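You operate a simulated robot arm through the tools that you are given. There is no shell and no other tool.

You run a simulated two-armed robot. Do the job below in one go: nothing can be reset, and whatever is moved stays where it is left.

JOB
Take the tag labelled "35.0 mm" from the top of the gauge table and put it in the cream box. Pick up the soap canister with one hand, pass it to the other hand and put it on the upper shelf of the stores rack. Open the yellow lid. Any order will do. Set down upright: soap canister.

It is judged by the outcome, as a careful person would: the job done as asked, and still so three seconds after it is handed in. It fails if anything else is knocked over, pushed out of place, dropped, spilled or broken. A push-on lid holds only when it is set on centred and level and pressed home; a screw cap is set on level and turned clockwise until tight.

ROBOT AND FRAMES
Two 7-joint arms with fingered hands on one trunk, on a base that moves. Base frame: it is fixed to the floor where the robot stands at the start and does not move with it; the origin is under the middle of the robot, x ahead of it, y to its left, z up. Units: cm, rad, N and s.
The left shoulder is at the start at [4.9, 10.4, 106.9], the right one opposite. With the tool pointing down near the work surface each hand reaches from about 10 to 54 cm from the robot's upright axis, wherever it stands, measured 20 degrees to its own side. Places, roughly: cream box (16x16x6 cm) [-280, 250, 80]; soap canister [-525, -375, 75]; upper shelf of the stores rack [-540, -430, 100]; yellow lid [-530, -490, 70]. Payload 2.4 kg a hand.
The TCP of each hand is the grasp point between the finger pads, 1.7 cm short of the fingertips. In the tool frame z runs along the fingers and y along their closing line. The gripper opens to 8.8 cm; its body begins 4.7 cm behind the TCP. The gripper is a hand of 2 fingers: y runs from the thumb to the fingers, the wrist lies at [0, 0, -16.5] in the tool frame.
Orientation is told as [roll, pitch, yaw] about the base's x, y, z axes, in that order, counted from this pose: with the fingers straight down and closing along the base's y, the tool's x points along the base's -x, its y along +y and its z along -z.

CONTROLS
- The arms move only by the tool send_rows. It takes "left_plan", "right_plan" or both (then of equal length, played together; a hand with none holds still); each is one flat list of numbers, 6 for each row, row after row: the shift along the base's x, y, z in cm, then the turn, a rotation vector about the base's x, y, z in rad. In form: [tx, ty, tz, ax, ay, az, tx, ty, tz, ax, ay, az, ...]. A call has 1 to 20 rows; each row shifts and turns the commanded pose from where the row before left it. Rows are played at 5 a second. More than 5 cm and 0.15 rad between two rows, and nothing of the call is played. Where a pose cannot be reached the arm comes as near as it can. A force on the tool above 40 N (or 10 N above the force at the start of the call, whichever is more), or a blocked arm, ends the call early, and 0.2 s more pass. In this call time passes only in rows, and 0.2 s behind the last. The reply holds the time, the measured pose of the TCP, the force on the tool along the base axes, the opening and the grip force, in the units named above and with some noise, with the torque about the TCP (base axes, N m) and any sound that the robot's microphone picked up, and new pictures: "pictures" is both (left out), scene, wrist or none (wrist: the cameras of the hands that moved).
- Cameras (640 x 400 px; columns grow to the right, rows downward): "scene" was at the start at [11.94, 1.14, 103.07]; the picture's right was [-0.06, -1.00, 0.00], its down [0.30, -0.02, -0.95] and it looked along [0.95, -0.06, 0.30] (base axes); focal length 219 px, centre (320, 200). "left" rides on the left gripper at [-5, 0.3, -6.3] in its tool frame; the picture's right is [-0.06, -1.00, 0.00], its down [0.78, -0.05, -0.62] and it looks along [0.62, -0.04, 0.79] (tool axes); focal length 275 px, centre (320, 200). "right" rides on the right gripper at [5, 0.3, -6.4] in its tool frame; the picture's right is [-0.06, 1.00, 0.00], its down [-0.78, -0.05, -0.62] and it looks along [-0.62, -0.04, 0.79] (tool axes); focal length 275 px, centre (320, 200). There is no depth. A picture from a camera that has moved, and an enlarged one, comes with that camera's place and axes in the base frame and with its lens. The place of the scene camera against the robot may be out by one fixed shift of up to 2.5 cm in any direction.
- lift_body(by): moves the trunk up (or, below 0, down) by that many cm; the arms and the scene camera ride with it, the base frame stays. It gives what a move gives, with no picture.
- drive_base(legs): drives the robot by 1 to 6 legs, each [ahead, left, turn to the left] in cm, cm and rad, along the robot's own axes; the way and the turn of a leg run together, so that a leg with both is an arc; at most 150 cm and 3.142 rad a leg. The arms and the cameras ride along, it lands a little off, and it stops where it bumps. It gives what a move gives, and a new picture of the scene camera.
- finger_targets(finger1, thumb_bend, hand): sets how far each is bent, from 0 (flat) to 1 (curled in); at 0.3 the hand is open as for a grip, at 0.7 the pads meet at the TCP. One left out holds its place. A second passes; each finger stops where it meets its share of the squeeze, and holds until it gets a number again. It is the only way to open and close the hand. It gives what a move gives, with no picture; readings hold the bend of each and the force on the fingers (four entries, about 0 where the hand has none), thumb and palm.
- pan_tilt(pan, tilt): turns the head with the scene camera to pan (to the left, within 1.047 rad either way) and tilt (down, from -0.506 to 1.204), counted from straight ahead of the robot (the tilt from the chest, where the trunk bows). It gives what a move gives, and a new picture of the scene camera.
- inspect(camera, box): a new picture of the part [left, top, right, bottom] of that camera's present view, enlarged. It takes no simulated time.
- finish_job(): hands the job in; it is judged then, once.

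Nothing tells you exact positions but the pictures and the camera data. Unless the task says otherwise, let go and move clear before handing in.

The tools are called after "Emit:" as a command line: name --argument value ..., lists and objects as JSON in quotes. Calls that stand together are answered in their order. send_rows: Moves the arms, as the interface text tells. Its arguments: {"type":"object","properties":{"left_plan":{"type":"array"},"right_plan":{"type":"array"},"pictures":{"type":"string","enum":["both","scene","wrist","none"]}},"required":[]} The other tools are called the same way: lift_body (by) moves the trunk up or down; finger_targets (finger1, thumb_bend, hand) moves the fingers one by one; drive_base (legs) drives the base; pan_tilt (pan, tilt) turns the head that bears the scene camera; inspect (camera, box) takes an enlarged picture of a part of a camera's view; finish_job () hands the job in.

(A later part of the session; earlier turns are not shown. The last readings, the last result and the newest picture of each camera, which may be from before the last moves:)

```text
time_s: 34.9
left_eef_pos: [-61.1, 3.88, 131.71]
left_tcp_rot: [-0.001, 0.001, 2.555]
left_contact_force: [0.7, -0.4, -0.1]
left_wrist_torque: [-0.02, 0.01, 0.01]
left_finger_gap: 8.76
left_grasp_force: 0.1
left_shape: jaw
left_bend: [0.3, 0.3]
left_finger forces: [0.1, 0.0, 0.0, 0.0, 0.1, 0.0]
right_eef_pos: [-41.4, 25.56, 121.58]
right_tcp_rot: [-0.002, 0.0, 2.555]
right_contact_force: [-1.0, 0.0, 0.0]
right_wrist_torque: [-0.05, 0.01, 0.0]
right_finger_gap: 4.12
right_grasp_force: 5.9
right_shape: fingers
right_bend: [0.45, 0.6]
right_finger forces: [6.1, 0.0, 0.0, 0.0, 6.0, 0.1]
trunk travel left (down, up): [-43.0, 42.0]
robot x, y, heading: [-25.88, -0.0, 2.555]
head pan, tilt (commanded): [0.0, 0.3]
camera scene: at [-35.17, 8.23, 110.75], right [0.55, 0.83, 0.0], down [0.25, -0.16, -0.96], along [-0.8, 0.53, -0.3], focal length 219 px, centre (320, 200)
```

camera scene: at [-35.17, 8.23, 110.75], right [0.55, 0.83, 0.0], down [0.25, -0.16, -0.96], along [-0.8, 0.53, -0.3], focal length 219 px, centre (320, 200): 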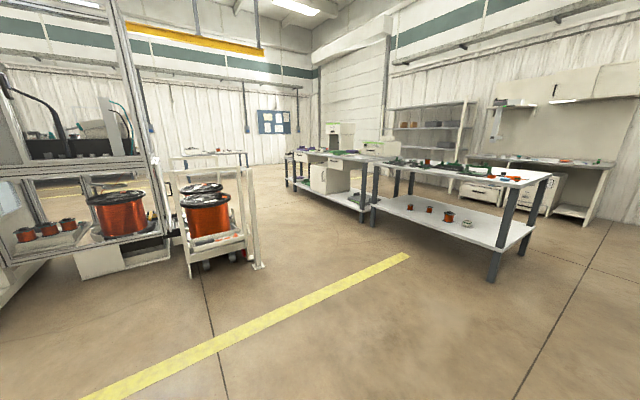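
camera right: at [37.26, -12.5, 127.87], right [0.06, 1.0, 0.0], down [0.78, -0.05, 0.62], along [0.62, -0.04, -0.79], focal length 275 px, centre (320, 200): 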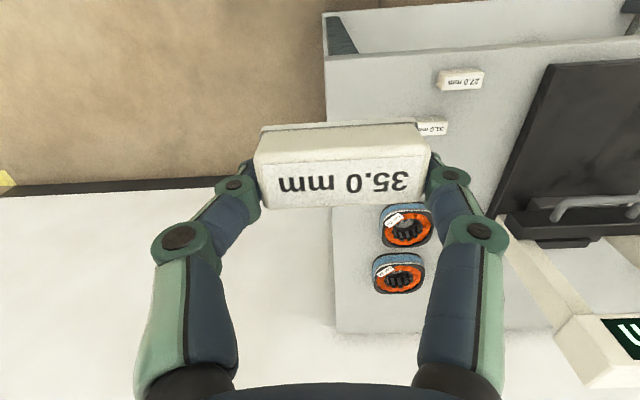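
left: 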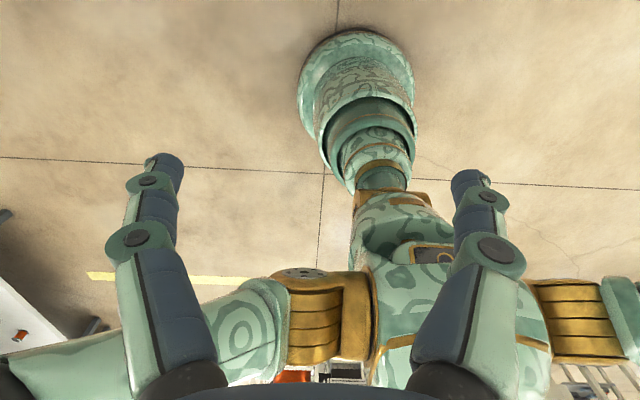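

The way ahead between the trolley and the benches is clear. I'll drive straight ahead in two legs toward the bench.

Emit:
drive_base --legs '[[130, 0, 0], [90, 0, -0.3]]'

Emit:
pan_tilt --pan -0.4 --tilt 0.3

```text
time_s: 45.6
left_eef_pos: [-230.96, 144.7, 131.65]
left_tcp_rot: [0.001, 0.0, 2.254]
left_contact_force: [0.2, 0.0, 0.0]
left_wrist_torque: [0.0, 0.05, 0.0]
left_finger_gap: 8.8
left_grasp_force: 0.0
left_shape: jaw
left_bend: [0.3, 0.3]
left_finger forces: [0.0, 0.1, 0.1, 0.1, 0.0, 0.1]
right_eef_pos: [-205.65, 159.48, 121.57]
right_tcp_rot: [-0.001, 0.002, 2.255]
right_contact_force: [0.1, 0.3, -0.6]
right_wrist_torque: [-0.02, 0.02, 0.01]
right_finger_gap: 4.11
right_grasp_force: 7.1
right_shape: fingers
right_bend: [0.45, 0.6]
right_finger forces: [6.1, 0.0, 0.0, 0.0, 6.1, 0.0]
trunk travel left (down, up): [-43.0, 42.0]
robot x, y, heading: [-198.55, 130.86, 2.254]
head pan, tilt (commanded): [0.0, 0.3]
camera scene: at [-205.31, 141.56, 110.75], right [0.78, 0.63, 0.0], down [0.19, -0.23, -0.96], along [-0.6, 0.74, -0.3], focal length 219 px, centre (320, 200)
```

scene: 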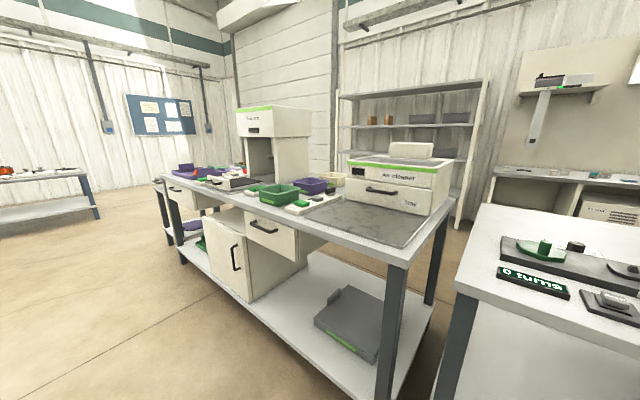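

```text
time_s: 46.5
left_eef_pos: [-231.14, 144.71, 131.66]
left_tcp_rot: [0.0, 0.0, 2.256]
left_contact_force: [0.3, 1.0, 0.2]
left_wrist_torque: [0.05, 0.02, -0.03]
left_finger_gap: 8.79
left_grasp_force: 0.1
left_shape: jaw
left_bend: [0.3, 0.3]
left_finger forces: [0.0, 0.0, 0.0, 0.0, 0.0, 0.0]
right_eef_pos: [-205.7, 159.55, 121.51]
right_tcp_rot: [-0.002, 0.0, 2.255]
right_contact_force: [-0.4, 1.0, -0.1]
right_wrist_torque: [0.01, 0.01, 0.0]
right_finger_gap: 4.1
right_grasp_force: 6.2
right_shape: fingers
right_bend: [0.45, 0.6]
right_finger forces: [6.1, 0.0, 0.0, 0.0, 6.0, 0.1]
trunk travel left (down, up): [-43.0, 42.0]
robot x, y, heading: [-198.47, 130.03, 2.257]
head pan, tilt (commanded): [-0.4, 0.3]
camera scene: at [-202.02, 143.26, 110.75], right [0.96, 0.28, 0.0], down [0.08, -0.28, -0.96], along [-0.27, 0.92, -0.3], focal length 219 px, centre (320, 200)
```

scene: 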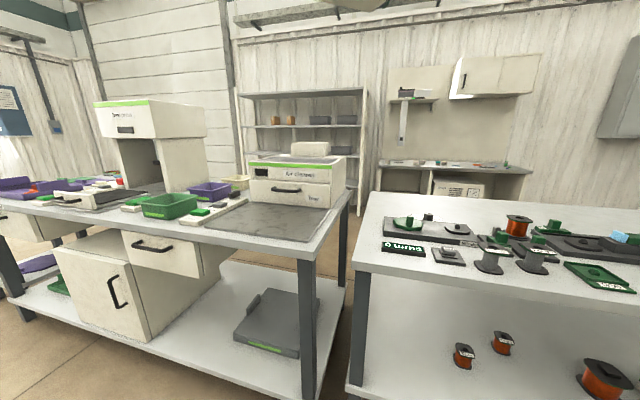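

Emit:
inspect --camera "scene" --box '[100, 140, 360, 300]'

Emit:
inspect --camera "scene" --box '[120, 160, 270, 240]'

```text
2.46 times, centred on (230, 220) of scene
camera zoom: at [-202.02, 143.26, 110.75], right [0.96, 0.28, 0.0], down [0.08, -0.28, -0.96], along [-0.27, 0.92, -0.3], focal length 538 px, centre (542, 151)
```

zoom: 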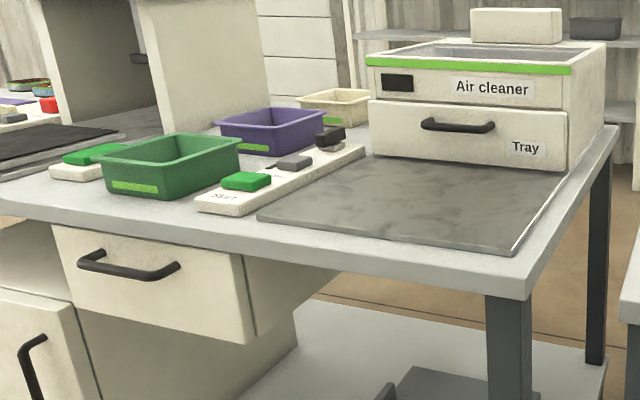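

```text
4.27 times, centred on (195, 200) of scene
camera zoom: at [-202.02, 143.26, 110.75], right [0.96, 0.28, 0.0], down [0.08, -0.28, -0.96], along [-0.27, 0.92, -0.3], focal length 933 px, centre (853, 200)
```

zoom: 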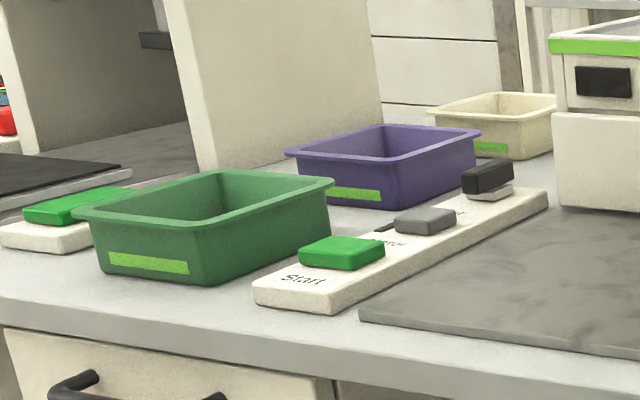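

The cream tray stands at the back edge of the bench at about (-280, 245), behind the green and purple ones. The front is too far to reach, so I need to come in from the back side. I'll look left to check the way around that end.

Emit:
pan_tilt --pan 0.35 --tilt 0.3

Emit:
pan_tilt --pan 1.0 --tilt 0.3

```text
time_s: 47.6
left_eef_pos: [-231.04, 144.66, 131.75]
left_tcp_rot: [0.001, 0.001, 2.255]
left_contact_force: [-0.4, -0.2, 0.5]
left_wrist_torque: [-0.02, -0.01, 0.0]
left_finger_gap: 8.77
left_grasp_force: 0.1
left_shape: jaw
left_bend: [0.3, 0.3]
left_finger forces: [0.0, 0.1, 0.1, 0.0, 0.0, 0.1]
right_eef_pos: [-205.6, 159.54, 121.55]
right_tcp_rot: [-0.002, 0.0, 2.255]
right_contact_force: [-0.5, 0.0, -0.2]
right_wrist_torque: [0.0, 0.0, -0.01]
right_finger_gap: 4.08
right_grasp_force: 6.3
right_shape: fingers
right_bend: [0.45, 0.6]
right_finger forces: [6.2, 0.0, 0.0, 0.0, 6.0, 0.1]
trunk travel left (down, up): [-43.0, 42.0]
robot x, y, heading: [-198.12, 130.06, 2.257]
head pan, tilt (commanded): [0.351, 0.3]
camera scene: at [-207.42, 139.08, 110.75], right [0.51, 0.86, 0.0], down [0.25, -0.15, -0.96], along [-0.82, 0.49, -0.3], focal length 219 px, centre (320, 200)
```

scene: 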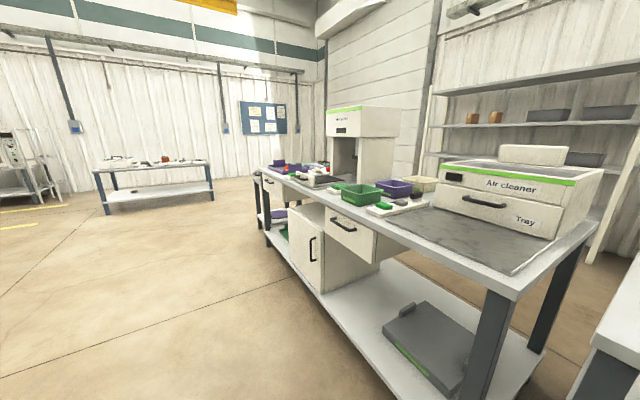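

```text
time_s: 48.6
left_eef_pos: [-231.08, 144.7, 131.62]
left_tcp_rot: [0.0, 0.0, 2.255]
left_contact_force: [0.6, 0.2, -0.1]
left_wrist_torque: [-0.01, 0.0, -0.03]
left_finger_gap: 8.78
left_grasp_force: 0.1
left_shape: jaw
left_bend: [0.3, 0.3]
left_finger forces: [0.0, 0.0, 0.0, 0.1, 0.0, 0.1]
right_eef_pos: [-205.65, 159.45, 121.46]
right_tcp_rot: [-0.001, 0.0, 2.256]
right_contact_force: [0.4, 0.0, -0.1]
right_wrist_torque: [-0.01, 0.02, -0.01]
right_finger_gap: 4.13
right_grasp_force: 6.5
right_shape: fingers
right_bend: [0.45, 0.6]
right_finger forces: [6.1, 0.0, 0.0, 0.0, 6.1, 0.1]
trunk travel left (down, up): [-43.0, 42.0]
robot x, y, heading: [-198.53, 129.9, 2.255]
head pan, tilt (commanded): [1.0, 0.3]
camera scene: at [-208.68, 133.26, 110.75], right [-0.11, 0.99, 0.0], down [0.29, 0.03, -0.96], along [-0.95, -0.11, -0.3], focal length 219 px, centre (320, 200)
```

scene: 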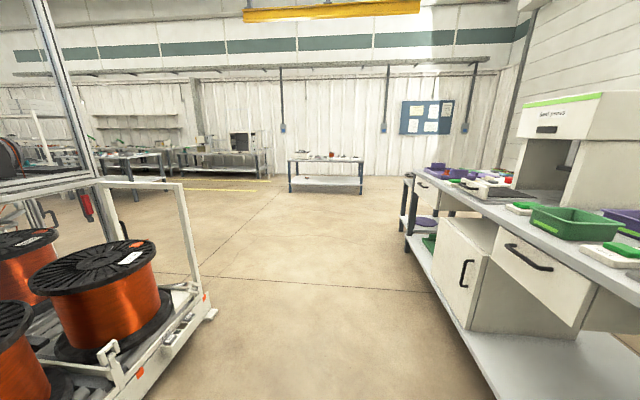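

The floor past the left end of the bench is wide open, with the trolley edge at y≈55 and the bench front at y≈190. I'll drive down the middle to x≈-450.

Emit:
pan_tilt --pan 0.0 --tilt 0.3

Emit:
drive_base --legs '[[0, 0, 0.88], [130, 0, 0], [125, 0, 0], [0, 0, -1.57]]'

```text
time_s: 49.9
left_eef_pos: [-231.07, 144.67, 131.62]
left_tcp_rot: [0.001, 0.001, 2.256]
left_contact_force: [0.6, -0.2, 0.4]
left_wrist_torque: [0.03, -0.01, 0.0]
left_finger_gap: 8.77
left_grasp_force: 0.1
left_shape: jaw
left_bend: [0.3, 0.3]
left_finger forces: [0.0, 0.0, 0.0, 0.0, 0.1, 0.1]
right_eef_pos: [-205.75, 159.62, 121.4]
right_tcp_rot: [-0.003, -0.001, 2.255]
right_contact_force: [-0.2, 0.5, 0.6]
right_wrist_torque: [-0.02, 0.0, -0.02]
right_finger_gap: 4.07
right_grasp_force: 5.9
right_shape: fingers
right_bend: [0.45, 0.6]
right_finger forces: [6.2, 0.2, 0.1, 0.0, 6.1, 0.1]
trunk travel left (down, up): [-43.0, 42.0]
robot x, y, heading: [-198.11, 130.25, 2.256]
head pan, tilt (commanded): [0.0, 0.3]
camera scene: at [-205.3, 141.54, 110.75], right [0.77, 0.63, 0.0], down [0.19, -0.23, -0.96], along [-0.6, 0.74, -0.3], focal length 219 px, centre (320, 200)
```

scene: 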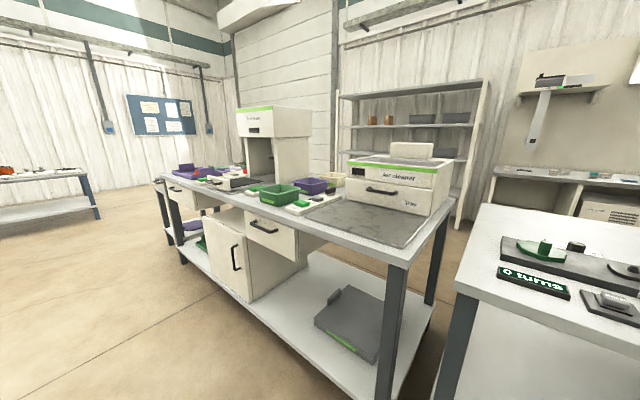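

```text
time_s: 68.4
left_eef_pos: [-467.78, 164.65, 131.56]
left_tcp_rot: [0.0, -0.001, 1.558]
left_contact_force: [0.3, 0.3, 0.6]
left_wrist_torque: [-0.02, 0.0, -0.03]
left_finger_gap: 8.77
left_grasp_force: 0.1
left_shape: jaw
left_bend: [0.3, 0.3]
left_finger forces: [0.0, 0.0, 0.0, 0.1, 0.1, 0.1]
right_eef_pos: [-438.8, 159.9, 121.53]
right_tcp_rot: [-0.002, 0.001, 1.559]
right_contact_force: [-0.9, 0.1, -0.4]
right_wrist_torque: [0.01, -0.02, 0.02]
right_finger_gap: 4.1
right_grasp_force: 6.0
right_shape: fingers
right_bend: [0.45, 0.6]
right_finger forces: [6.0, 0.0, 0.2, 0.1, 6.0, 0.0]
trunk travel left (down, up): [-43.0, 42.0]
robot x, y, heading: [-452.42, 132.78, 1.556]
head pan, tilt (commanded): [0.0, 0.3]
camera scene: at [-450.91, 146.74, 110.75], right [1.0, -0.01, 0.0], down [0.0, -0.3, -0.96], along [0.01, 0.96, -0.3], focal length 219 px, centre (320, 200)
```

scene: 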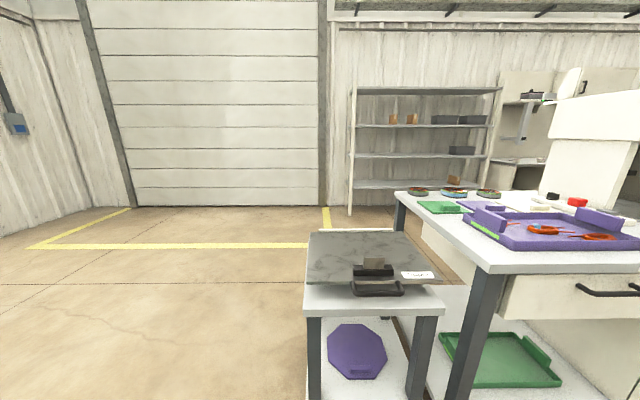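

A small side table sits directly ahead at the bench's end, so I'll strafe left first, then go ahead past it and look.

Emit:
drive_base --legs '[[0, 60, 0], [140, 0, 0], [70, 0, 0], [0, 0, -1.55]]'

```text
time_s: 85.5
left_eef_pos: [-476.33, 358.46, 131.64]
left_tcp_rot: [-0.001, 0.0, 0.011]
left_contact_force: [-0.6, 0.6, -0.1]
left_wrist_torque: [0.0, 0.03, 0.01]
left_finger_gap: 8.77
left_grasp_force: 0.1
left_shape: jaw
left_bend: [0.3, 0.3]
left_finger forces: [0.0, 0.0, 0.0, 0.1, 0.0, 0.1]
right_eef_pos: [-480.46, 329.5, 121.47]
right_tcp_rot: [-0.002, 0.001, 0.011]
right_contact_force: [0.1, -0.7, 0.3]
right_wrist_torque: [0.04, 0.02, 0.01]
right_finger_gap: 4.1
right_grasp_force: 5.8
right_shape: fingers
right_bend: [0.45, 0.6]
right_finger forces: [6.0, 0.1, 0.1, 0.0, 6.1, 0.0]
trunk travel left (down, up): [-43.0, 42.0]
robot x, y, heading: [-508.1, 342.11, 0.008]
head pan, tilt (commanded): [0.0, 0.3]
camera scene: at [-494.74, 343.69, 110.75], right [0.01, -1.0, 0.0], down [-0.3, 0.0, -0.96], along [0.96, 0.01, -0.3], focal length 219 px, centre (320, 200)
```

scene: 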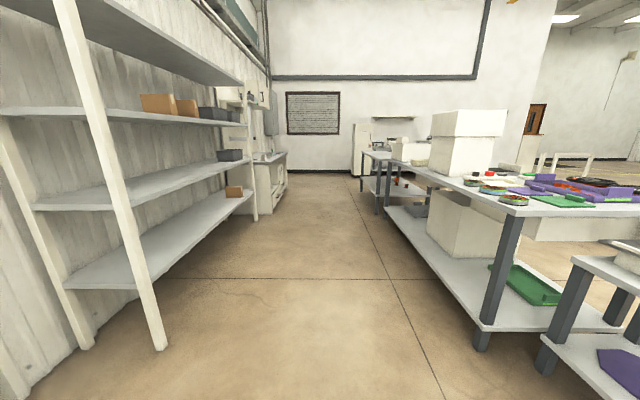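

The corridor behind the bench is clear. I'll drive along it to level with the cream tray and turn to face the bench.

Emit:
drive_base --legs '[[130, 0, 0], [112, 0, 0], [0, 0, -1.57]]'

```text
time_s: 101.3
left_eef_pos: [-245.01, 313.95, 131.71]
left_tcp_rot: [0.001, -0.001, -1.56]
left_contact_force: [0.2, -0.3, -0.2]
left_wrist_torque: [0.0, 0.0, -0.03]
left_finger_gap: 8.8
left_grasp_force: 0.1
left_shape: jaw
left_bend: [0.3, 0.3]
left_finger forces: [0.0, 0.1, 0.0, 0.0, 0.0, 0.0]
right_eef_pos: [-274.2, 317.97, 121.52]
right_tcp_rot: [-0.001, 0.001, -1.56]
right_contact_force: [-0.9, -0.7, -0.2]
right_wrist_torque: [-0.03, 0.01, 0.03]
right_finger_gap: 4.08
right_grasp_force: 6.2
right_shape: fingers
right_bend: [0.45, 0.6]
right_finger forces: [5.9, 0.0, 0.1, 0.1, 6.0, 0.1]
trunk travel left (down, up): [-43.0, 42.0]
robot x, y, heading: [-261.61, 345.45, -1.56]
head pan, tilt (commanded): [0.0, 0.3]
camera scene: at [-260.76, 334.81, 110.75], right [-1.0, -0.01, 0.0], down [0.0, 0.3, -0.96], along [0.01, -0.96, -0.3], focal length 219 px, centre (320, 200)
```

scene: 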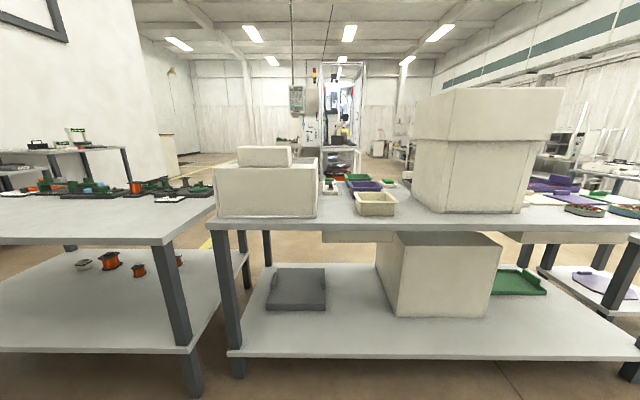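

The cream tray is ahead at about (-281, 252), between the air cleaner and the seal press. I'll drive up to the bench and look down.

Emit:
drive_base --legs '[[46, 3, 0]]'

Emit:
pan_tilt --pan -0.3 --tilt 0.7

Emit:
inspect --camera "right" --box '[0, 0, 640, 400]'

```text
time_s: 104.2
left_eef_pos: [-241.07, 267.15, 131.63]
left_tcp_rot: [0.001, 0.0, -1.553]
left_contact_force: [-0.4, 0.0, -1.0]
left_wrist_torque: [0.0, -0.01, -0.02]
left_finger_gap: 8.77
left_grasp_force: 0.0
left_shape: jaw
left_bend: [0.3, 0.3]
left_finger forces: [0.1, 0.0, 0.1, 0.0, 0.1, 0.0]
right_eef_pos: [-270.24, 271.05, 121.44]
right_tcp_rot: [-0.003, -0.001, -1.55]
right_contact_force: [-0.3, -0.6, 0.3]
right_wrist_torque: [0.02, -0.02, 0.02]
right_finger_gap: 4.06
right_grasp_force: 6.4
right_shape: fingers
right_bend: [0.45, 0.6]
right_finger forces: [5.9, 0.1, 0.1, 0.1, 5.9, 0.1]
trunk travel left (down, up): [-43.0, 42.0]
robot x, y, heading: [-257.99, 298.52, -1.55]
head pan, tilt (commanded): [0.0, 0.3]
camera scene: at [-256.93, 287.97, 110.75], right [-1.0, -0.02, 0.0], down [-0.01, 0.3, -0.96], along [0.02, -0.95, -0.3], focal length 219 px, centre (320, 200)
```

scene: 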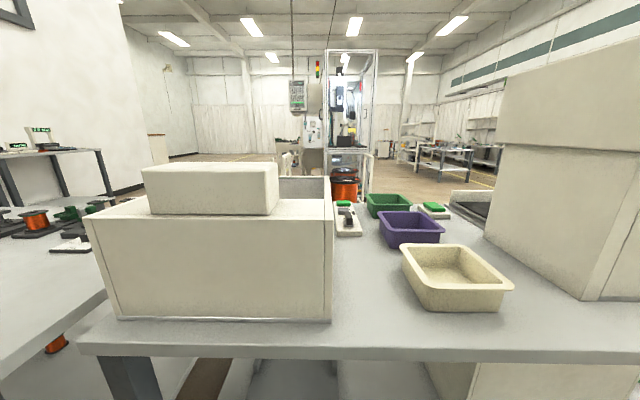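

```text
time_s: 105.0
left_eef_pos: [-241.01, 267.25, 131.78]
left_tcp_rot: [0.001, 0.0, -1.551]
left_contact_force: [-0.6, 0.1, -0.1]
left_wrist_torque: [0.02, 0.01, -0.01]
left_finger_gap: 8.77
left_grasp_force: 0.1
left_shape: jaw
left_bend: [0.3, 0.3]
left_finger forces: [0.0, 0.0, 0.0, 0.1, 0.0, 0.0]
right_eef_pos: [-270.35, 271.18, 121.55]
right_tcp_rot: [-0.001, 0.001, -1.553]
right_contact_force: [-0.1, 0.4, 0.2]
right_wrist_torque: [0.01, -0.01, 0.02]
right_finger_gap: 4.08
right_grasp_force: 6.4
right_shape: fingers
right_bend: [0.45, 0.6]
right_finger forces: [5.8, 0.1, 0.0, 0.0, 5.9, 0.1]
trunk travel left (down, up): [-43.0, 42.0]
robot x, y, heading: [-258.08, 298.57, -1.555]
head pan, tilt (commanded): [-0.3, 0.7]
camera scene: at [-259.47, 289.17, 107.15], right [-0.96, 0.28, 0.0], down [0.18, 0.62, -0.77], along [-0.21, -0.74, -0.64], focal length 219 px, centre (320, 200)
```

scene: 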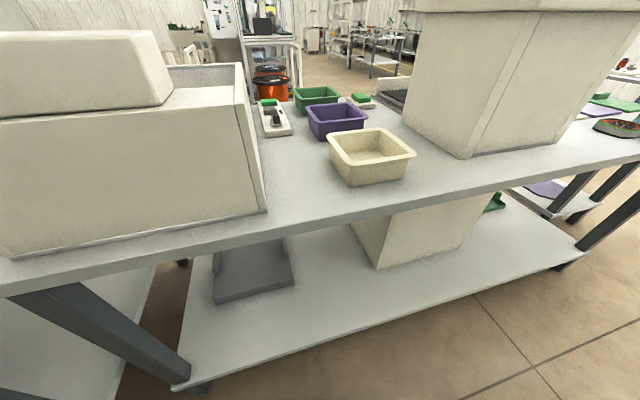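

```text
1.00 times, centred on (320, 200) of right (not enlarged: the box is as wide or as high as the picture)
camera zoom: at [-270.05, 276.07, 127.87], right [1.0, -0.04, 0.0], down [-0.03, -0.78, 0.62], along [-0.03, -0.62, -0.79], focal length 275 px, centre (320, 200)
```

zoom: 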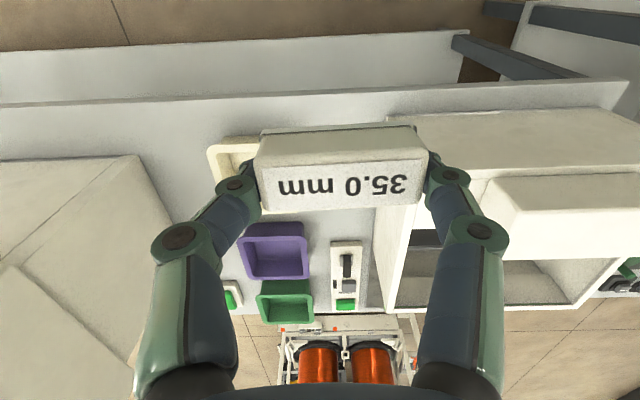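

The tray centre is near (-283, 248). I'll sidestep right a bit so it is comfortably within the right hand's reach.

Emit:
drive_base --legs '[[3.5, -13, 0]]'

Emit:
inspect --camera "scene" --box '[220, 60, 460, 240]'

```text
time_s: 106.3
left_eef_pos: [-254.04, 263.34, 131.8]
left_tcp_rot: [0.001, 0.0, -1.552]
left_contact_force: [0.4, 0.1, 0.0]
left_wrist_torque: [-0.01, 0.02, -0.01]
left_finger_gap: 8.79
left_grasp_force: 0.1
left_shape: jaw
left_bend: [0.3, 0.3]
left_finger forces: [0.0, 0.1, 0.0, 0.1, 0.0, 0.0]
right_eef_pos: [-283.15, 267.37, 121.48]
right_tcp_rot: [0.0, 0.001, -1.553]
right_contact_force: [-0.9, -0.7, 0.0]
right_wrist_torque: [0.04, 0.02, -0.02]
right_finger_gap: 4.08
right_grasp_force: 5.9
right_shape: fingers
right_bend: [0.45, 0.6]
right_finger forces: [5.9, 0.0, 0.1, 0.0, 6.0, 0.0]
trunk travel left (down, up): [-43.0, 42.0]
robot x, y, heading: [-270.63, 294.95, -1.555]
head pan, tilt (commanded): [-0.3, 0.7]
camera scene: at [-272.36, 285.39, 107.14], right [-0.96, 0.28, 0.0], down [0.18, 0.62, -0.76], along [-0.21, -0.73, -0.64], focal length 219 px, centre (320, 200)
```

scene: 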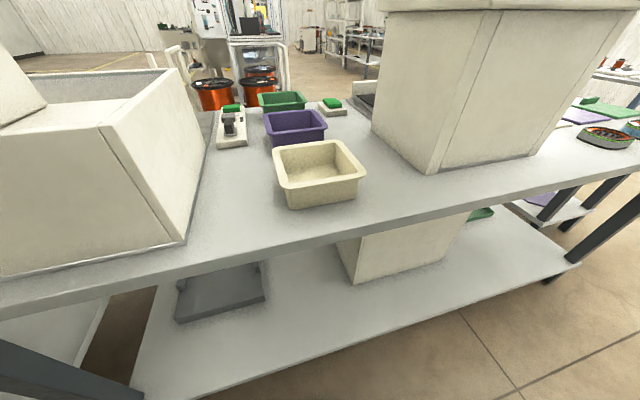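

```text
2.22 times, centred on (340, 150) of scene
camera zoom: at [-272.36, 285.39, 107.14], right [-0.96, 0.28, 0.0], down [0.18, 0.62, -0.76], along [-0.21, -0.73, -0.64], focal length 486 px, centre (276, 311)
```

zoom: 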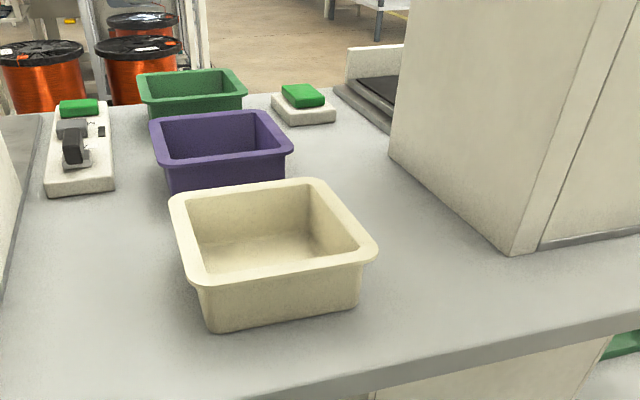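

Tray centre is about (-283.5, 248), rim near z≈85.5. I'll lower the trunk 10 cm, then move the tag over the tray.

Emit:
lift_body --by -10

Emit:
send_rows --right_plan '[-0.1, -4.8, 0, 0, 0, 0, -0.1, -4.8, 0, 0, 0, 0, -0.1, -4.8, 0, 0, 0, 0, -0.1, -4.8, 0, 0, 0, 0, 0, 0, -4.5, 0, 0, 0, 0, 0, -4.5, 0, 0, 0, 0, 0, -4.5, 0, 0, 0]' --pictures "both"

```text
time_s: 107.7
left_eef_pos: [-253.85, 263.4, 121.65]
left_tcp_rot: [0.0, 0.0, -1.553]
left_contact_force: [-0.6, -0.5, 0.0]
left_wrist_torque: [0.01, -0.01, 0.01]
left_finger_gap: 8.79
left_grasp_force: 0.1
left_shape: jaw
left_bend: [0.3, 0.3]
left_finger forces: [0.1, 0.0, 0.0, 0.0, 0.0, 0.1]
right_eef_pos: [-282.96, 267.35, 111.59]
right_tcp_rot: [0.0, 0.0, -1.551]
right_contact_force: [0.1, 0.1, -0.3]
right_wrist_torque: [0.01, 0.02, 0.0]
right_finger_gap: 4.1
right_grasp_force: 6.1
right_shape: fingers
right_bend: [0.45, 0.6]
right_finger forces: [6.1, 0.0, 0.1, 0.0, 5.9, 0.0]
trunk travel left (down, up): [-33.0, 52.0]
robot x, y, heading: [-270.34, 295.12, -1.55]
head pan, tilt (commanded): [-0.3, 0.7]
```

```text
time_s: 109.3
left_eef_pos: [-253.84, 263.36, 121.69]
left_tcp_rot: [0.001, 0.0, -1.552]
left_contact_force: [-0.9, 0.0, -0.4]
left_wrist_torque: [0.01, 0.02, -0.04]
left_finger_gap: 8.8
left_grasp_force: 0.0
left_shape: jaw
left_bend: [0.3, 0.3]
left_finger forces: [0.0, 0.0, 0.1, 0.0, 0.0, 0.0]
right_eef_pos: [-283.43, 248.2, 97.99]
right_tcp_rot: [-0.002, 0.0, -1.551]
right_contact_force: [0.4, 0.9, 0.5]
right_wrist_torque: [-0.04, 0.0, 0.01]
right_finger_gap: 4.05
right_grasp_force: 6.0
right_shape: fingers
right_bend: [0.45, 0.6]
right_finger forces: [5.9, 0.1, 0.0, 0.1, 5.9, 0.0]
trunk travel left (down, up): [-33.0, 52.0]
robot x, y, heading: [-270.82, 294.65, -1.553]
head pan, tilt (commanded): [-0.3, 0.7]
camera scene: at [-272.28, 285.12, 97.08], right [-0.96, 0.28, 0.0], down [0.18, 0.62, -0.76], along [-0.21, -0.73, -0.64], focal length 219 px, centre (320, 200)
camera right: at [-283.23, 253.15, 104.44], right [1.0, -0.04, 0.0], down [-0.03, -0.78, 0.62], along [-0.03, -0.62, -0.79], focal length 275 px, centre (320, 200)
```

scene: 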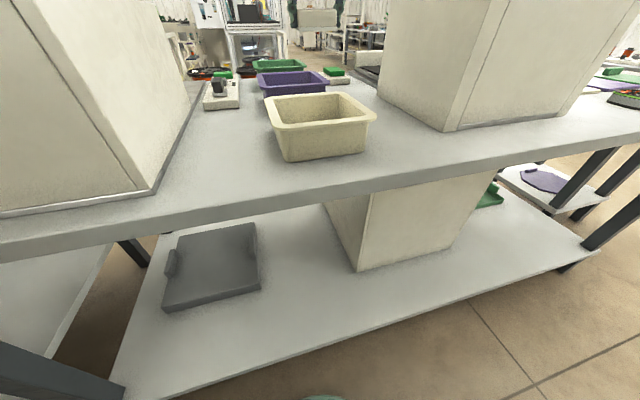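
right: 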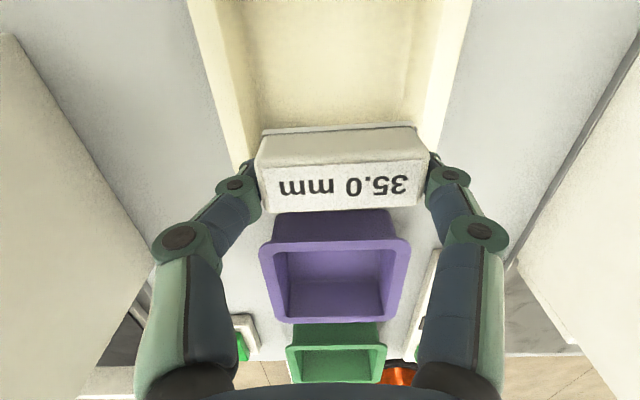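

The hand is centred over the tray. Lowering the tag into it.

Emit:
send_rows --right_plan '[0, -0.2, -4, 0, 0, 0, 0, -0.2, -4, 0, 0, 0, 0, 0, -4, 0, 0, 0, 0, 0, -1.5, 0, 0, 0]' --pictures "both"

```text
time_s: 110.3
left_eef_pos: [-253.88, 263.36, 121.64]
left_tcp_rot: [0.001, -0.001, -1.552]
left_contact_force: [0.4, 1.1, -0.1]
left_wrist_torque: [-0.04, -0.01, 0.0]
left_finger_gap: 8.79
left_grasp_force: 0.1
left_shape: jaw
left_bend: [0.3, 0.3]
left_finger forces: [0.0, 0.0, 0.0, 0.0, 0.0, 0.0]
right_eef_pos: [-283.5, 247.55, 84.6]
right_tcp_rot: [-0.001, -0.001, -1.553]
right_contact_force: [-1.7, -0.2, 0.4]
right_wrist_torque: [-0.03, 0.02, 0.01]
right_finger_gap: 4.08
right_grasp_force: 5.7
right_shape: fingers
right_bend: [0.45, 0.6]
right_finger forces: [5.9, 0.0, 0.0, 0.0, 6.0, 0.0]
trunk travel left (down, up): [-33.0, 52.0]
robot x, y, heading: [-270.48, 295.17, -1.554]
head pan, tilt (commanded): [-0.3, 0.7]
camera scene: at [-272.28, 285.13, 97.08], right [-0.96, 0.28, 0.0], down [0.18, 0.62, -0.76], along [-0.21, -0.73, -0.64], focal length 219 px, centre (320, 200)
camera right: at [-283.3, 252.59, 90.89], right [1.0, -0.04, 0.0], down [-0.03, -0.78, 0.62], along [-0.03, -0.62, -0.79], focal length 275 px, centre (320, 200)
```

scene: 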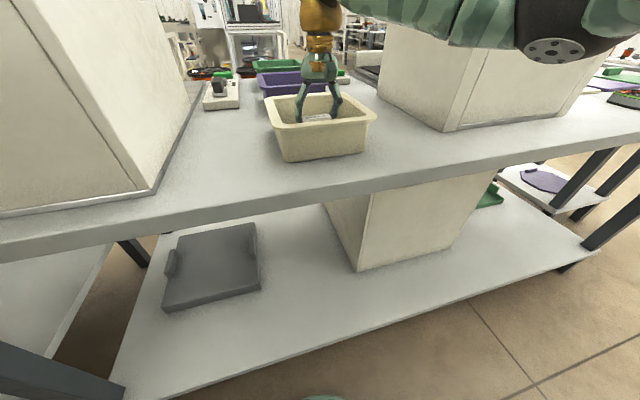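
right: 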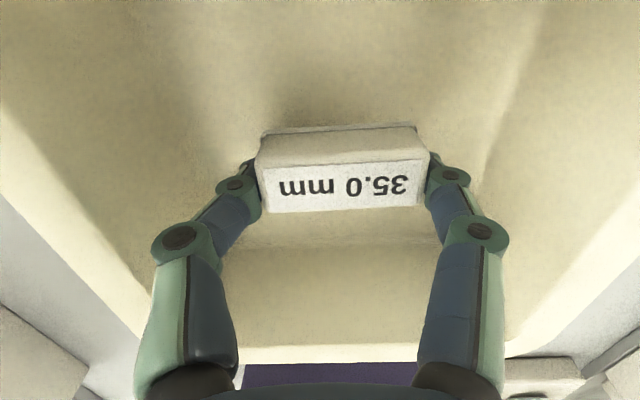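

The tag is inside the tray. I'll lower in small steps until it touches the floor.

Emit:
send_rows --right_plan '[0, 0, -0.6, 0, 0, 0, 0, 0, -0.5, 0, 0, 0]' --pictures "none"

```text
time_s: 110.9
left_eef_pos: [-253.98, 263.39, 121.6]
left_tcp_rot: [0.0, 0.0, -1.551]
left_contact_force: [-0.5, -0.4, -0.5]
left_wrist_torque: [0.0, -0.01, 0.01]
left_finger_gap: 8.81
left_grasp_force: 0.1
left_shape: jaw
left_bend: [0.3, 0.3]
left_finger forces: [0.0, 0.1, 0.1, 0.0, 0.1, 0.0]
right_eef_pos: [-283.27, 247.74, 83.47]
right_tcp_rot: [0.0, 0.0, -1.55]
right_contact_force: [0.5, -0.4, -0.6]
right_wrist_torque: [-0.01, -0.03, -0.01]
right_finger_gap: 4.08
right_grasp_force: 6.1
right_shape: fingers
right_bend: [0.45, 0.6]
right_finger forces: [5.9, 0.0, 0.1, 0.1, 5.9, 0.0]
trunk travel left (down, up): [-33.0, 52.0]
robot x, y, heading: [-271.0, 294.42, -1.556]
head pan, tilt (commanded): [-0.3, 0.7]
```

Emit:
send_rows --right_plan '[0, 0, -0.5, 0, 0, 0, 0, 0, -0.4, 0, 0, 0]' --pictures "wrist"

```text
time_s: 111.5
left_eef_pos: [-253.95, 263.47, 121.77]
left_tcp_rot: [-0.001, 0.002, -1.55]
left_contact_force: [0.5, -0.6, 0.6]
left_wrist_torque: [0.0, 0.0, -0.02]
left_finger_gap: 8.81
left_grasp_force: 0.1
left_shape: jaw
left_bend: [0.3, 0.3]
left_finger forces: [0.0, 0.1, 0.0, 0.1, 0.1, 0.0]
right_eef_pos: [-283.28, 247.81, 82.6]
right_tcp_rot: [-0.003, -0.004, -1.552]
right_contact_force: [-1.2, 0.2, 10.8]
right_wrist_torque: [0.03, -0.08, 0.01]
right_finger_gap: 4.03
right_grasp_force: 6.8
right_shape: fingers
right_bend: [0.46, 0.61]
right_finger forces: [6.2, 0.0, 0.1, 0.0, 7.4, 0.0]
trunk travel left (down, up): [-33.0, 52.0]
robot x, y, heading: [-270.95, 294.92, -1.556]
head pan, tilt (commanded): [-0.3, 0.7]
camera right: at [-283.22, 252.72, 88.98], right [1.0, -0.04, 0.0], down [-0.03, -0.78, 0.62], along [-0.03, -0.62, -0.78], focal length 275 px, centre (320, 200)
```

right: 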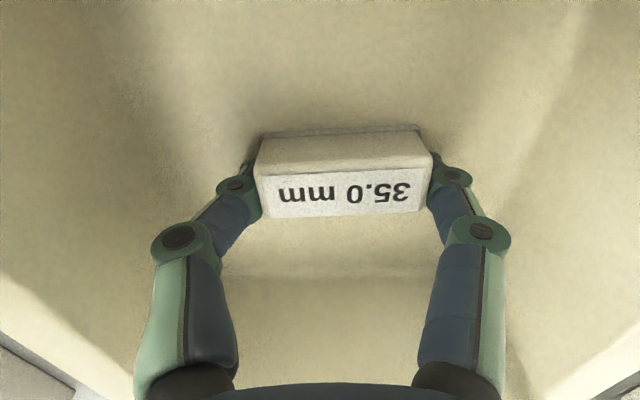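

The tag is resting on the tray floor. I'll ease up slightly, open the fingers part way and rise.

Emit:
send_rows --right_plan '[0, 0, 0.3, 0, 0, 0]' --pictures "none"

Emit:
finger_targets --hand "right" --finger1 0.37 --thumb_bend 0.4

Emit:
send_rows --right_plan '[0, 0, 2, 0, 0, 0, 0, 0, 4.5, 0, 0, 0, 0, 0, 4.5, 0, 0, 0, 0, 0, 4.5, 0, 0, 0, 0, 0, 4.5, 0, 0, 0, 0, 0, 4.5, 0, 0, 0]' --pictures "both"

```text
time_s: 111.9
left_eef_pos: [-253.85, 263.48, 121.68]
left_tcp_rot: [-0.001, -0.002, -1.553]
left_contact_force: [-0.4, 0.1, -0.2]
left_wrist_torque: [0.03, 0.02, 0.01]
left_finger_gap: 8.82
left_grasp_force: 0.0
left_shape: jaw
left_bend: [0.3, 0.3]
left_finger forces: [0.1, 0.0, 0.1, 0.0, 0.0, 0.1]
right_eef_pos: [-283.29, 247.84, 82.77]
right_tcp_rot: [-0.001, 0.002, -1.552]
right_contact_force: [-0.7, -0.2, 1.5]
right_wrist_torque: [0.0, -0.02, 0.02]
right_finger_gap: 4.08
right_grasp_force: 7.0
right_shape: fingers
right_bend: [0.46, 0.61]
right_finger forces: [6.5, 0.0, 0.0, 0.1, 6.9, 0.1]
trunk travel left (down, up): [-33.0, 52.0]
robot x, y, heading: [-270.62, 295.53, -1.555]
head pan, tilt (commanded): [-0.3, 0.7]
```

```text
time_s: 112.9
left_eef_pos: [-253.9, 263.44, 121.62]
left_tcp_rot: [0.001, -0.001, -1.552]
left_contact_force: [0.3, -0.1, 0.0]
left_wrist_torque: [0.01, 0.02, -0.04]
left_finger_gap: 8.79
left_grasp_force: 0.1
left_shape: jaw
left_bend: [0.3, 0.3]
left_finger forces: [0.0, 0.0, 0.0, 0.0, 0.0, 0.0]
right_eef_pos: [-283.35, 247.91, 82.86]
right_tcp_rot: [-0.003, 0.0, -1.552]
right_contact_force: [0.3, 0.5, 0.3]
right_wrist_torque: [-0.01, -0.03, 0.0]
right_finger_gap: 6.5
right_grasp_force: 0.1
right_shape: fingers
right_bend: [0.37, 0.4]
right_finger forces: [0.0, 0.1, 0.0, 0.0, 0.0, 0.0]
trunk travel left (down, up): [-33.0, 52.0]
robot x, y, heading: [-270.9, 294.94, -1.551]
head pan, tilt (commanded): [-0.3, 0.7]
```

```text
time_s: 114.3
left_eef_pos: [-253.91, 263.5, 121.71]
left_tcp_rot: [0.001, 0.0, -1.55]
left_contact_force: [0.2, -0.7, -0.9]
left_wrist_torque: [-0.07, -0.01, 0.0]
left_finger_gap: 8.78
left_grasp_force: 0.1
left_shape: jaw
left_bend: [0.3, 0.3]
left_finger forces: [0.1, 0.1, 0.0, 0.0, 0.0, 0.1]
right_eef_pos: [-283.59, 247.54, 107.24]
right_tcp_rot: [0.0, 0.001, -1.553]
right_contact_force: [-0.4, -0.1, -0.4]
right_wrist_torque: [0.02, -0.01, 0.0]
right_finger_gap: 6.5
right_grasp_force: 0.0
right_shape: fingers
right_bend: [0.37, 0.4]
right_finger forces: [0.1, 0.0, 0.1, 0.0, 0.0, 0.0]
trunk travel left (down, up): [-33.0, 52.0]
robot x, y, heading: [-270.48, 294.98, -1.552]
head pan, tilt (commanded): [-0.3, 0.7]
camera scene: at [-272.27, 285.14, 97.09], right [-0.96, 0.28, 0.0], down [0.18, 0.62, -0.76], along [-0.21, -0.73, -0.64], focal length 219 px, centre (320, 200)
camera right: at [-283.52, 252.61, 113.63], right [1.0, -0.04, 0.0], down [-0.03, -0.78, 0.62], along [-0.03, -0.62, -0.79], focal length 275 px, centre (320, 200)
```

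scene: 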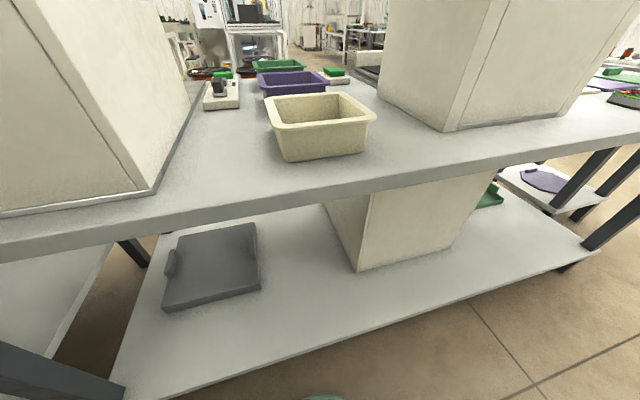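
right: 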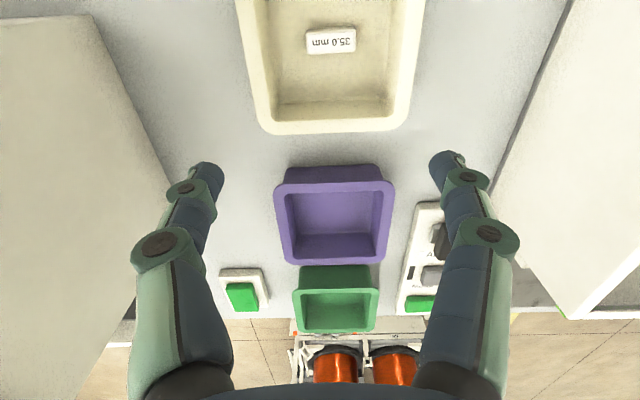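

The tag is lying in the cream tray. Next I'll retract the arm, back out and drive around toward the canister and rack area.

Emit:
send_rows --right_plan '[0, 4.5, 1, 0, 0, 0, 0, 4.5, 1, 0, 0, 0, 0, 4.5, 1, 0, 0, 0, 0, 4.5, 1, 0, 0, 0, 0, 2, 1, 0, 0, 0]' --pictures "none"

Emit:
finger_targets --hand "right" --finger1 0.3 --thumb_bend 0.3

Emit:
drive_base --legs '[[-48, 0, 0], [0, 0, -1.57], [130, 0, 0], [115, 0, 0], [0, 0, 1.57]]'

Emit:
pan_tilt --pan 0.0 --tilt 0.3

```text
time_s: 115.5
left_eef_pos: [-253.92, 263.46, 121.69]
left_tcp_rot: [0.0, 0.0, -1.552]
left_contact_force: [0.1, 0.7, 0.0]
left_wrist_torque: [0.0, 0.02, -0.03]
left_finger_gap: 8.81
left_grasp_force: 0.0
left_shape: jaw
left_bend: [0.3, 0.3]
left_finger forces: [0.0, 0.0, 0.0, 0.0, 0.1, 0.1]
right_eef_pos: [-283.44, 268.02, 112.49]
right_tcp_rot: [-0.001, -0.001, -1.552]
right_contact_force: [0.2, -0.6, 0.4]
right_wrist_torque: [0.01, 0.02, -0.02]
right_finger_gap: 6.49
right_grasp_force: 0.0
right_shape: fingers
right_bend: [0.37, 0.4]
right_finger forces: [0.0, 0.1, 0.0, 0.1, 0.0, 0.1]
trunk travel left (down, up): [-33.0, 52.0]
robot x, y, heading: [-270.77, 294.73, -1.55]
head pan, tilt (commanded): [-0.3, 0.7]
```

```text
time_s: 116.5
left_eef_pos: [-253.77, 263.32, 121.75]
left_tcp_rot: [0.0, 0.0, -1.553]
left_contact_force: [-0.8, -0.8, -0.2]
left_wrist_torque: [0.0, 0.0, 0.01]
left_finger_gap: 8.77
left_grasp_force: 0.1
left_shape: jaw
left_bend: [0.3, 0.3]
left_finger forces: [0.0, 0.0, 0.0, 0.1, 0.1, 0.0]
right_eef_pos: [-283.35, 267.85, 112.51]
right_tcp_rot: [-0.002, 0.001, -1.551]
right_contact_force: [0.5, 0.4, -0.8]
right_wrist_torque: [0.0, 0.0, 0.0]
right_finger_gap: 8.35
right_grasp_force: 0.1
right_shape: fingers
right_bend: [0.3, 0.3]
right_finger forces: [0.1, 0.0, 0.1, 0.1, 0.1, 0.0]
trunk travel left (down, up): [-33.0, 52.0]
robot x, y, heading: [-270.94, 294.84, -1.555]
head pan, tilt (commanded): [-0.3, 0.7]
```

```text
time_s: 138.8
left_eef_pos: [-501.86, 324.41, 121.62]
left_tcp_rot: [0.0, -0.001, -1.609]
left_contact_force: [-0.4, -0.3, -0.1]
left_wrist_torque: [-0.01, 0.02, 0.0]
left_finger_gap: 8.79
left_grasp_force: 0.1
left_shape: jaw
left_bend: [0.3, 0.3]
left_finger forces: [0.1, 0.1, 0.0, 0.0, 0.0, 0.0]
right_eef_pos: [-531.03, 330.49, 112.63]
right_tcp_rot: [-0.002, 0.0, -1.606]
right_contact_force: [0.9, 0.1, 0.4]
right_wrist_torque: [0.03, 0.0, -0.03]
right_finger_gap: 8.32
right_grasp_force: 0.1
right_shape: fingers
right_bend: [0.3, 0.3]
right_finger forces: [0.1, 0.0, 0.1, 0.0, 0.0, 0.1]
trunk travel left (down, up): [-33.0, 52.0]
robot x, y, heading: [-517.02, 356.94, -1.605]
head pan, tilt (commanded): [-0.3, 0.7]
camera scene: at [-518.99, 347.1, 97.08], right [-0.94, 0.33, 0.0], down [0.21, 0.61, -0.76], along [-0.25, -0.72, -0.64], focal length 219 px, centre (320, 200)
```

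scene: 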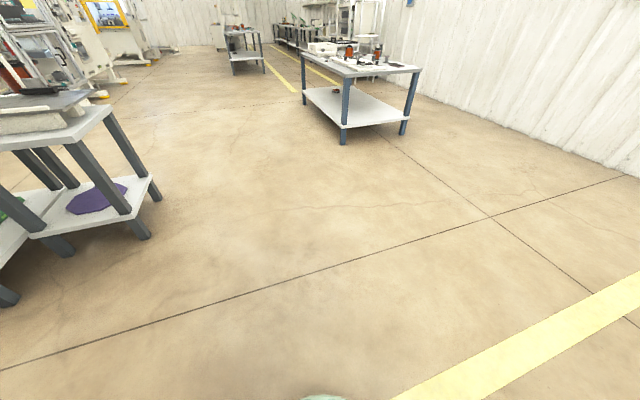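

```text
time_s: 139.7
left_eef_pos: [-501.84, 324.25, 121.7]
left_tcp_rot: [0.0, -0.001, -1.606]
left_contact_force: [0.2, 0.6, 0.2]
left_wrist_torque: [-0.03, 0.03, 0.01]
left_finger_gap: 8.8
left_grasp_force: 0.0
left_shape: jaw
left_bend: [0.3, 0.3]
left_finger forces: [0.1, 0.0, 0.0, 0.0, 0.0, 0.0]
right_eef_pos: [-531.0, 330.59, 112.62]
right_tcp_rot: [-0.001, -0.001, -1.609]
right_contact_force: [-0.5, -0.6, -0.1]
right_wrist_torque: [-0.02, -0.01, 0.0]
right_finger_gap: 8.37
right_grasp_force: 0.1
right_shape: fingers
right_bend: [0.3, 0.3]
right_finger forces: [0.0, 0.0, 0.0, 0.0, 0.1, 0.0]
trunk travel left (down, up): [-33.0, 52.0]
robot x, y, heading: [-516.53, 356.47, -1.602]
head pan, tilt (commanded): [0.0, 0.3]
camera scene: at [-516.53, 345.79, 100.69], right [-1.0, 0.04, 0.0], down [0.01, 0.3, -0.95], along [-0.04, -0.95, -0.3], focal length 219 px, centre (320, 200)
```

scene: 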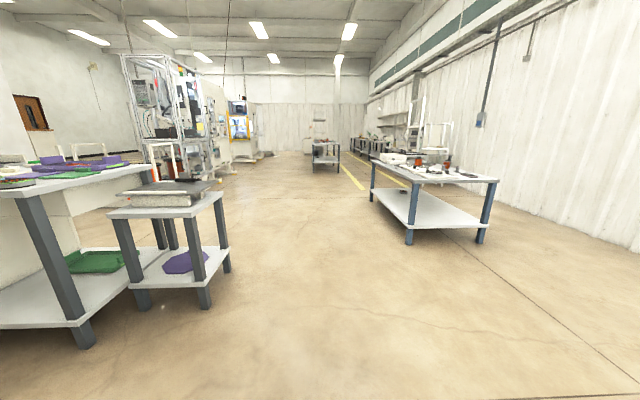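

Emit:
inspect --camera "scene" --box '[270, 100, 430, 200]'

Emit:
inspect --camera "scene" --box '[295, 110, 355, 180]'

```text
4.00 times, centred on (350, 150) of scene
camera zoom: at [-516.53, 345.79, 100.69], right [-1.0, 0.04, 0.0], down [0.01, 0.3, -0.95], along [-0.04, -0.95, -0.3], focal length 874 px, centre (200, 400)
```

zoom: 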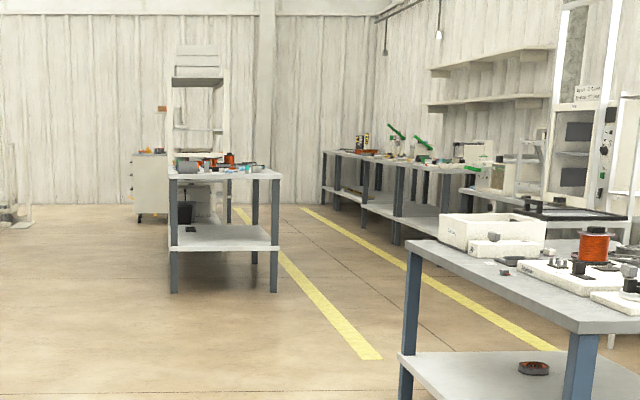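

```text
5.71 times, centred on (325, 145) of scene
camera zoom: at [-516.53, 345.79, 100.69], right [-1.0, 0.04, 0.0], down [0.01, 0.3, -0.95], along [-0.04, -0.95, -0.3], focal length 1249 px, centre (291, 514)
```

zoom: 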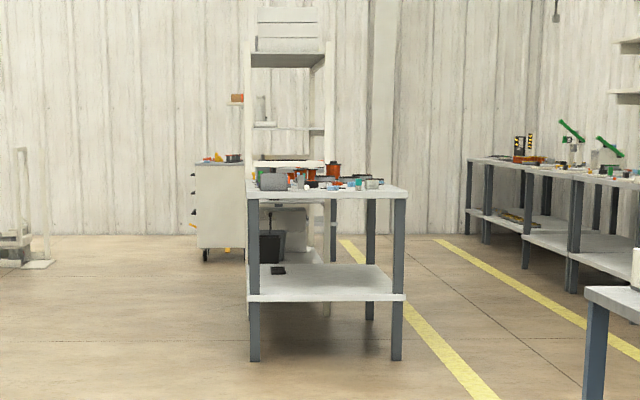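

The aisle ahead is clear and a table with a rack at its far end stands in the distance, matching the canister and rack places. Driving toward it.

Emit:
drive_base --legs '[[150, 5, 0], [140, 20, 0.03], [110, 30, 0]]'

Emit:
inspect --camera "scene" --box '[240, 90, 480, 240]'

```text
refused: leg 1 is longer than a leg can be; nothing moved
```

```text
2.67 times, centred on (360, 165) of scene
camera zoom: at [-516.53, 345.79, 100.69], right [-1.0, 0.04, 0.0], down [0.01, 0.3, -0.95], along [-0.04, -0.95, -0.3], focal length 583 px, centre (213, 293)
```

zoom: 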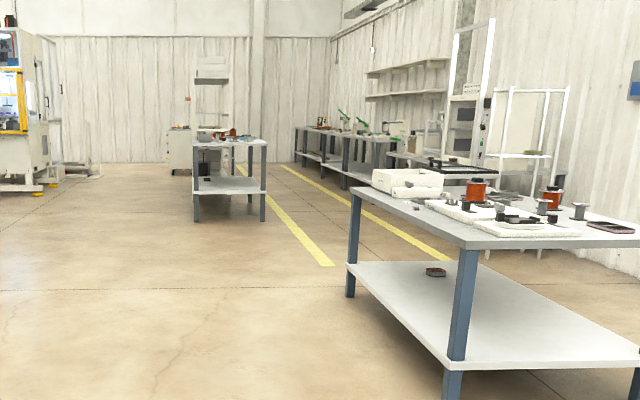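

Emit:
drive_base --legs '[[145, 5, 0], [140, 20, 0.03], [110, 30, 0]]'

Emit:
inspect --camera "scene" --box '[240, 90, 480, 240]'

```text
time_s: 159.1
left_eef_pos: [-451.51, -74.16, 121.63]
left_tcp_rot: [0.0, 0.001, -1.58]
left_contact_force: [0.0, 0.1, -0.2]
left_wrist_torque: [0.01, 0.02, 0.0]
left_finger_gap: 8.8
left_grasp_force: 0.1
left_shape: jaw
left_bend: [0.3, 0.3]
left_finger forces: [0.1, 0.1, 0.0, 0.1, 0.0, 0.0]
right_eef_pos: [-480.79, -68.94, 112.54]
right_tcp_rot: [-0.002, -0.001, -1.58]
right_contact_force: [0.4, -0.3, -0.5]
right_wrist_torque: [-0.02, -0.04, 0.0]
right_finger_gap: 8.4
right_grasp_force: 0.0
right_shape: fingers
right_bend: [0.3, 0.3]
right_finger forces: [0.0, 0.0, 0.1, 0.0, 0.1, 0.0]
trunk travel left (down, up): [-33.0, 52.0]
robot x, y, heading: [-467.32, -42.31, -1.579]
head pan, tilt (commanded): [0.0, 0.3]
camera scene: at [-466.8, -53.22, 100.69], right [-1.0, 0.01, 0.0], down [0.0, 0.3, -0.96], along [-0.01, -0.96, -0.3], focal length 219 px, centre (320, 200)
```

scene: 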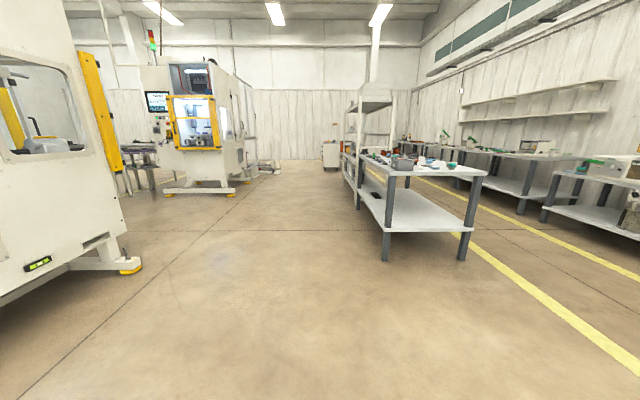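

```text
2.67 times, centred on (360, 165) of scene
camera zoom: at [-466.8, -53.22, 100.69], right [-1.0, 0.01, 0.0], down [0.0, 0.3, -0.96], along [-0.01, -0.96, -0.3], focal length 583 px, centre (213, 293)
```

zoom: 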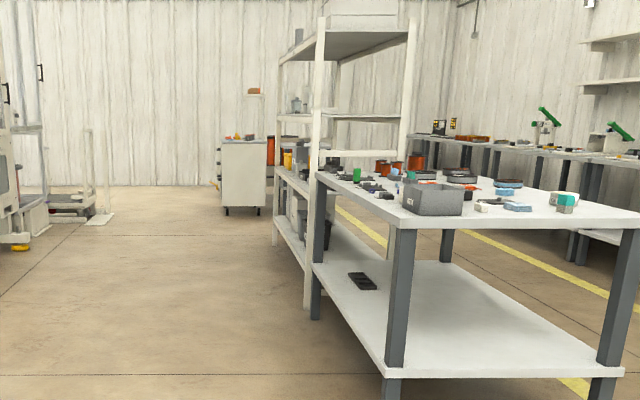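

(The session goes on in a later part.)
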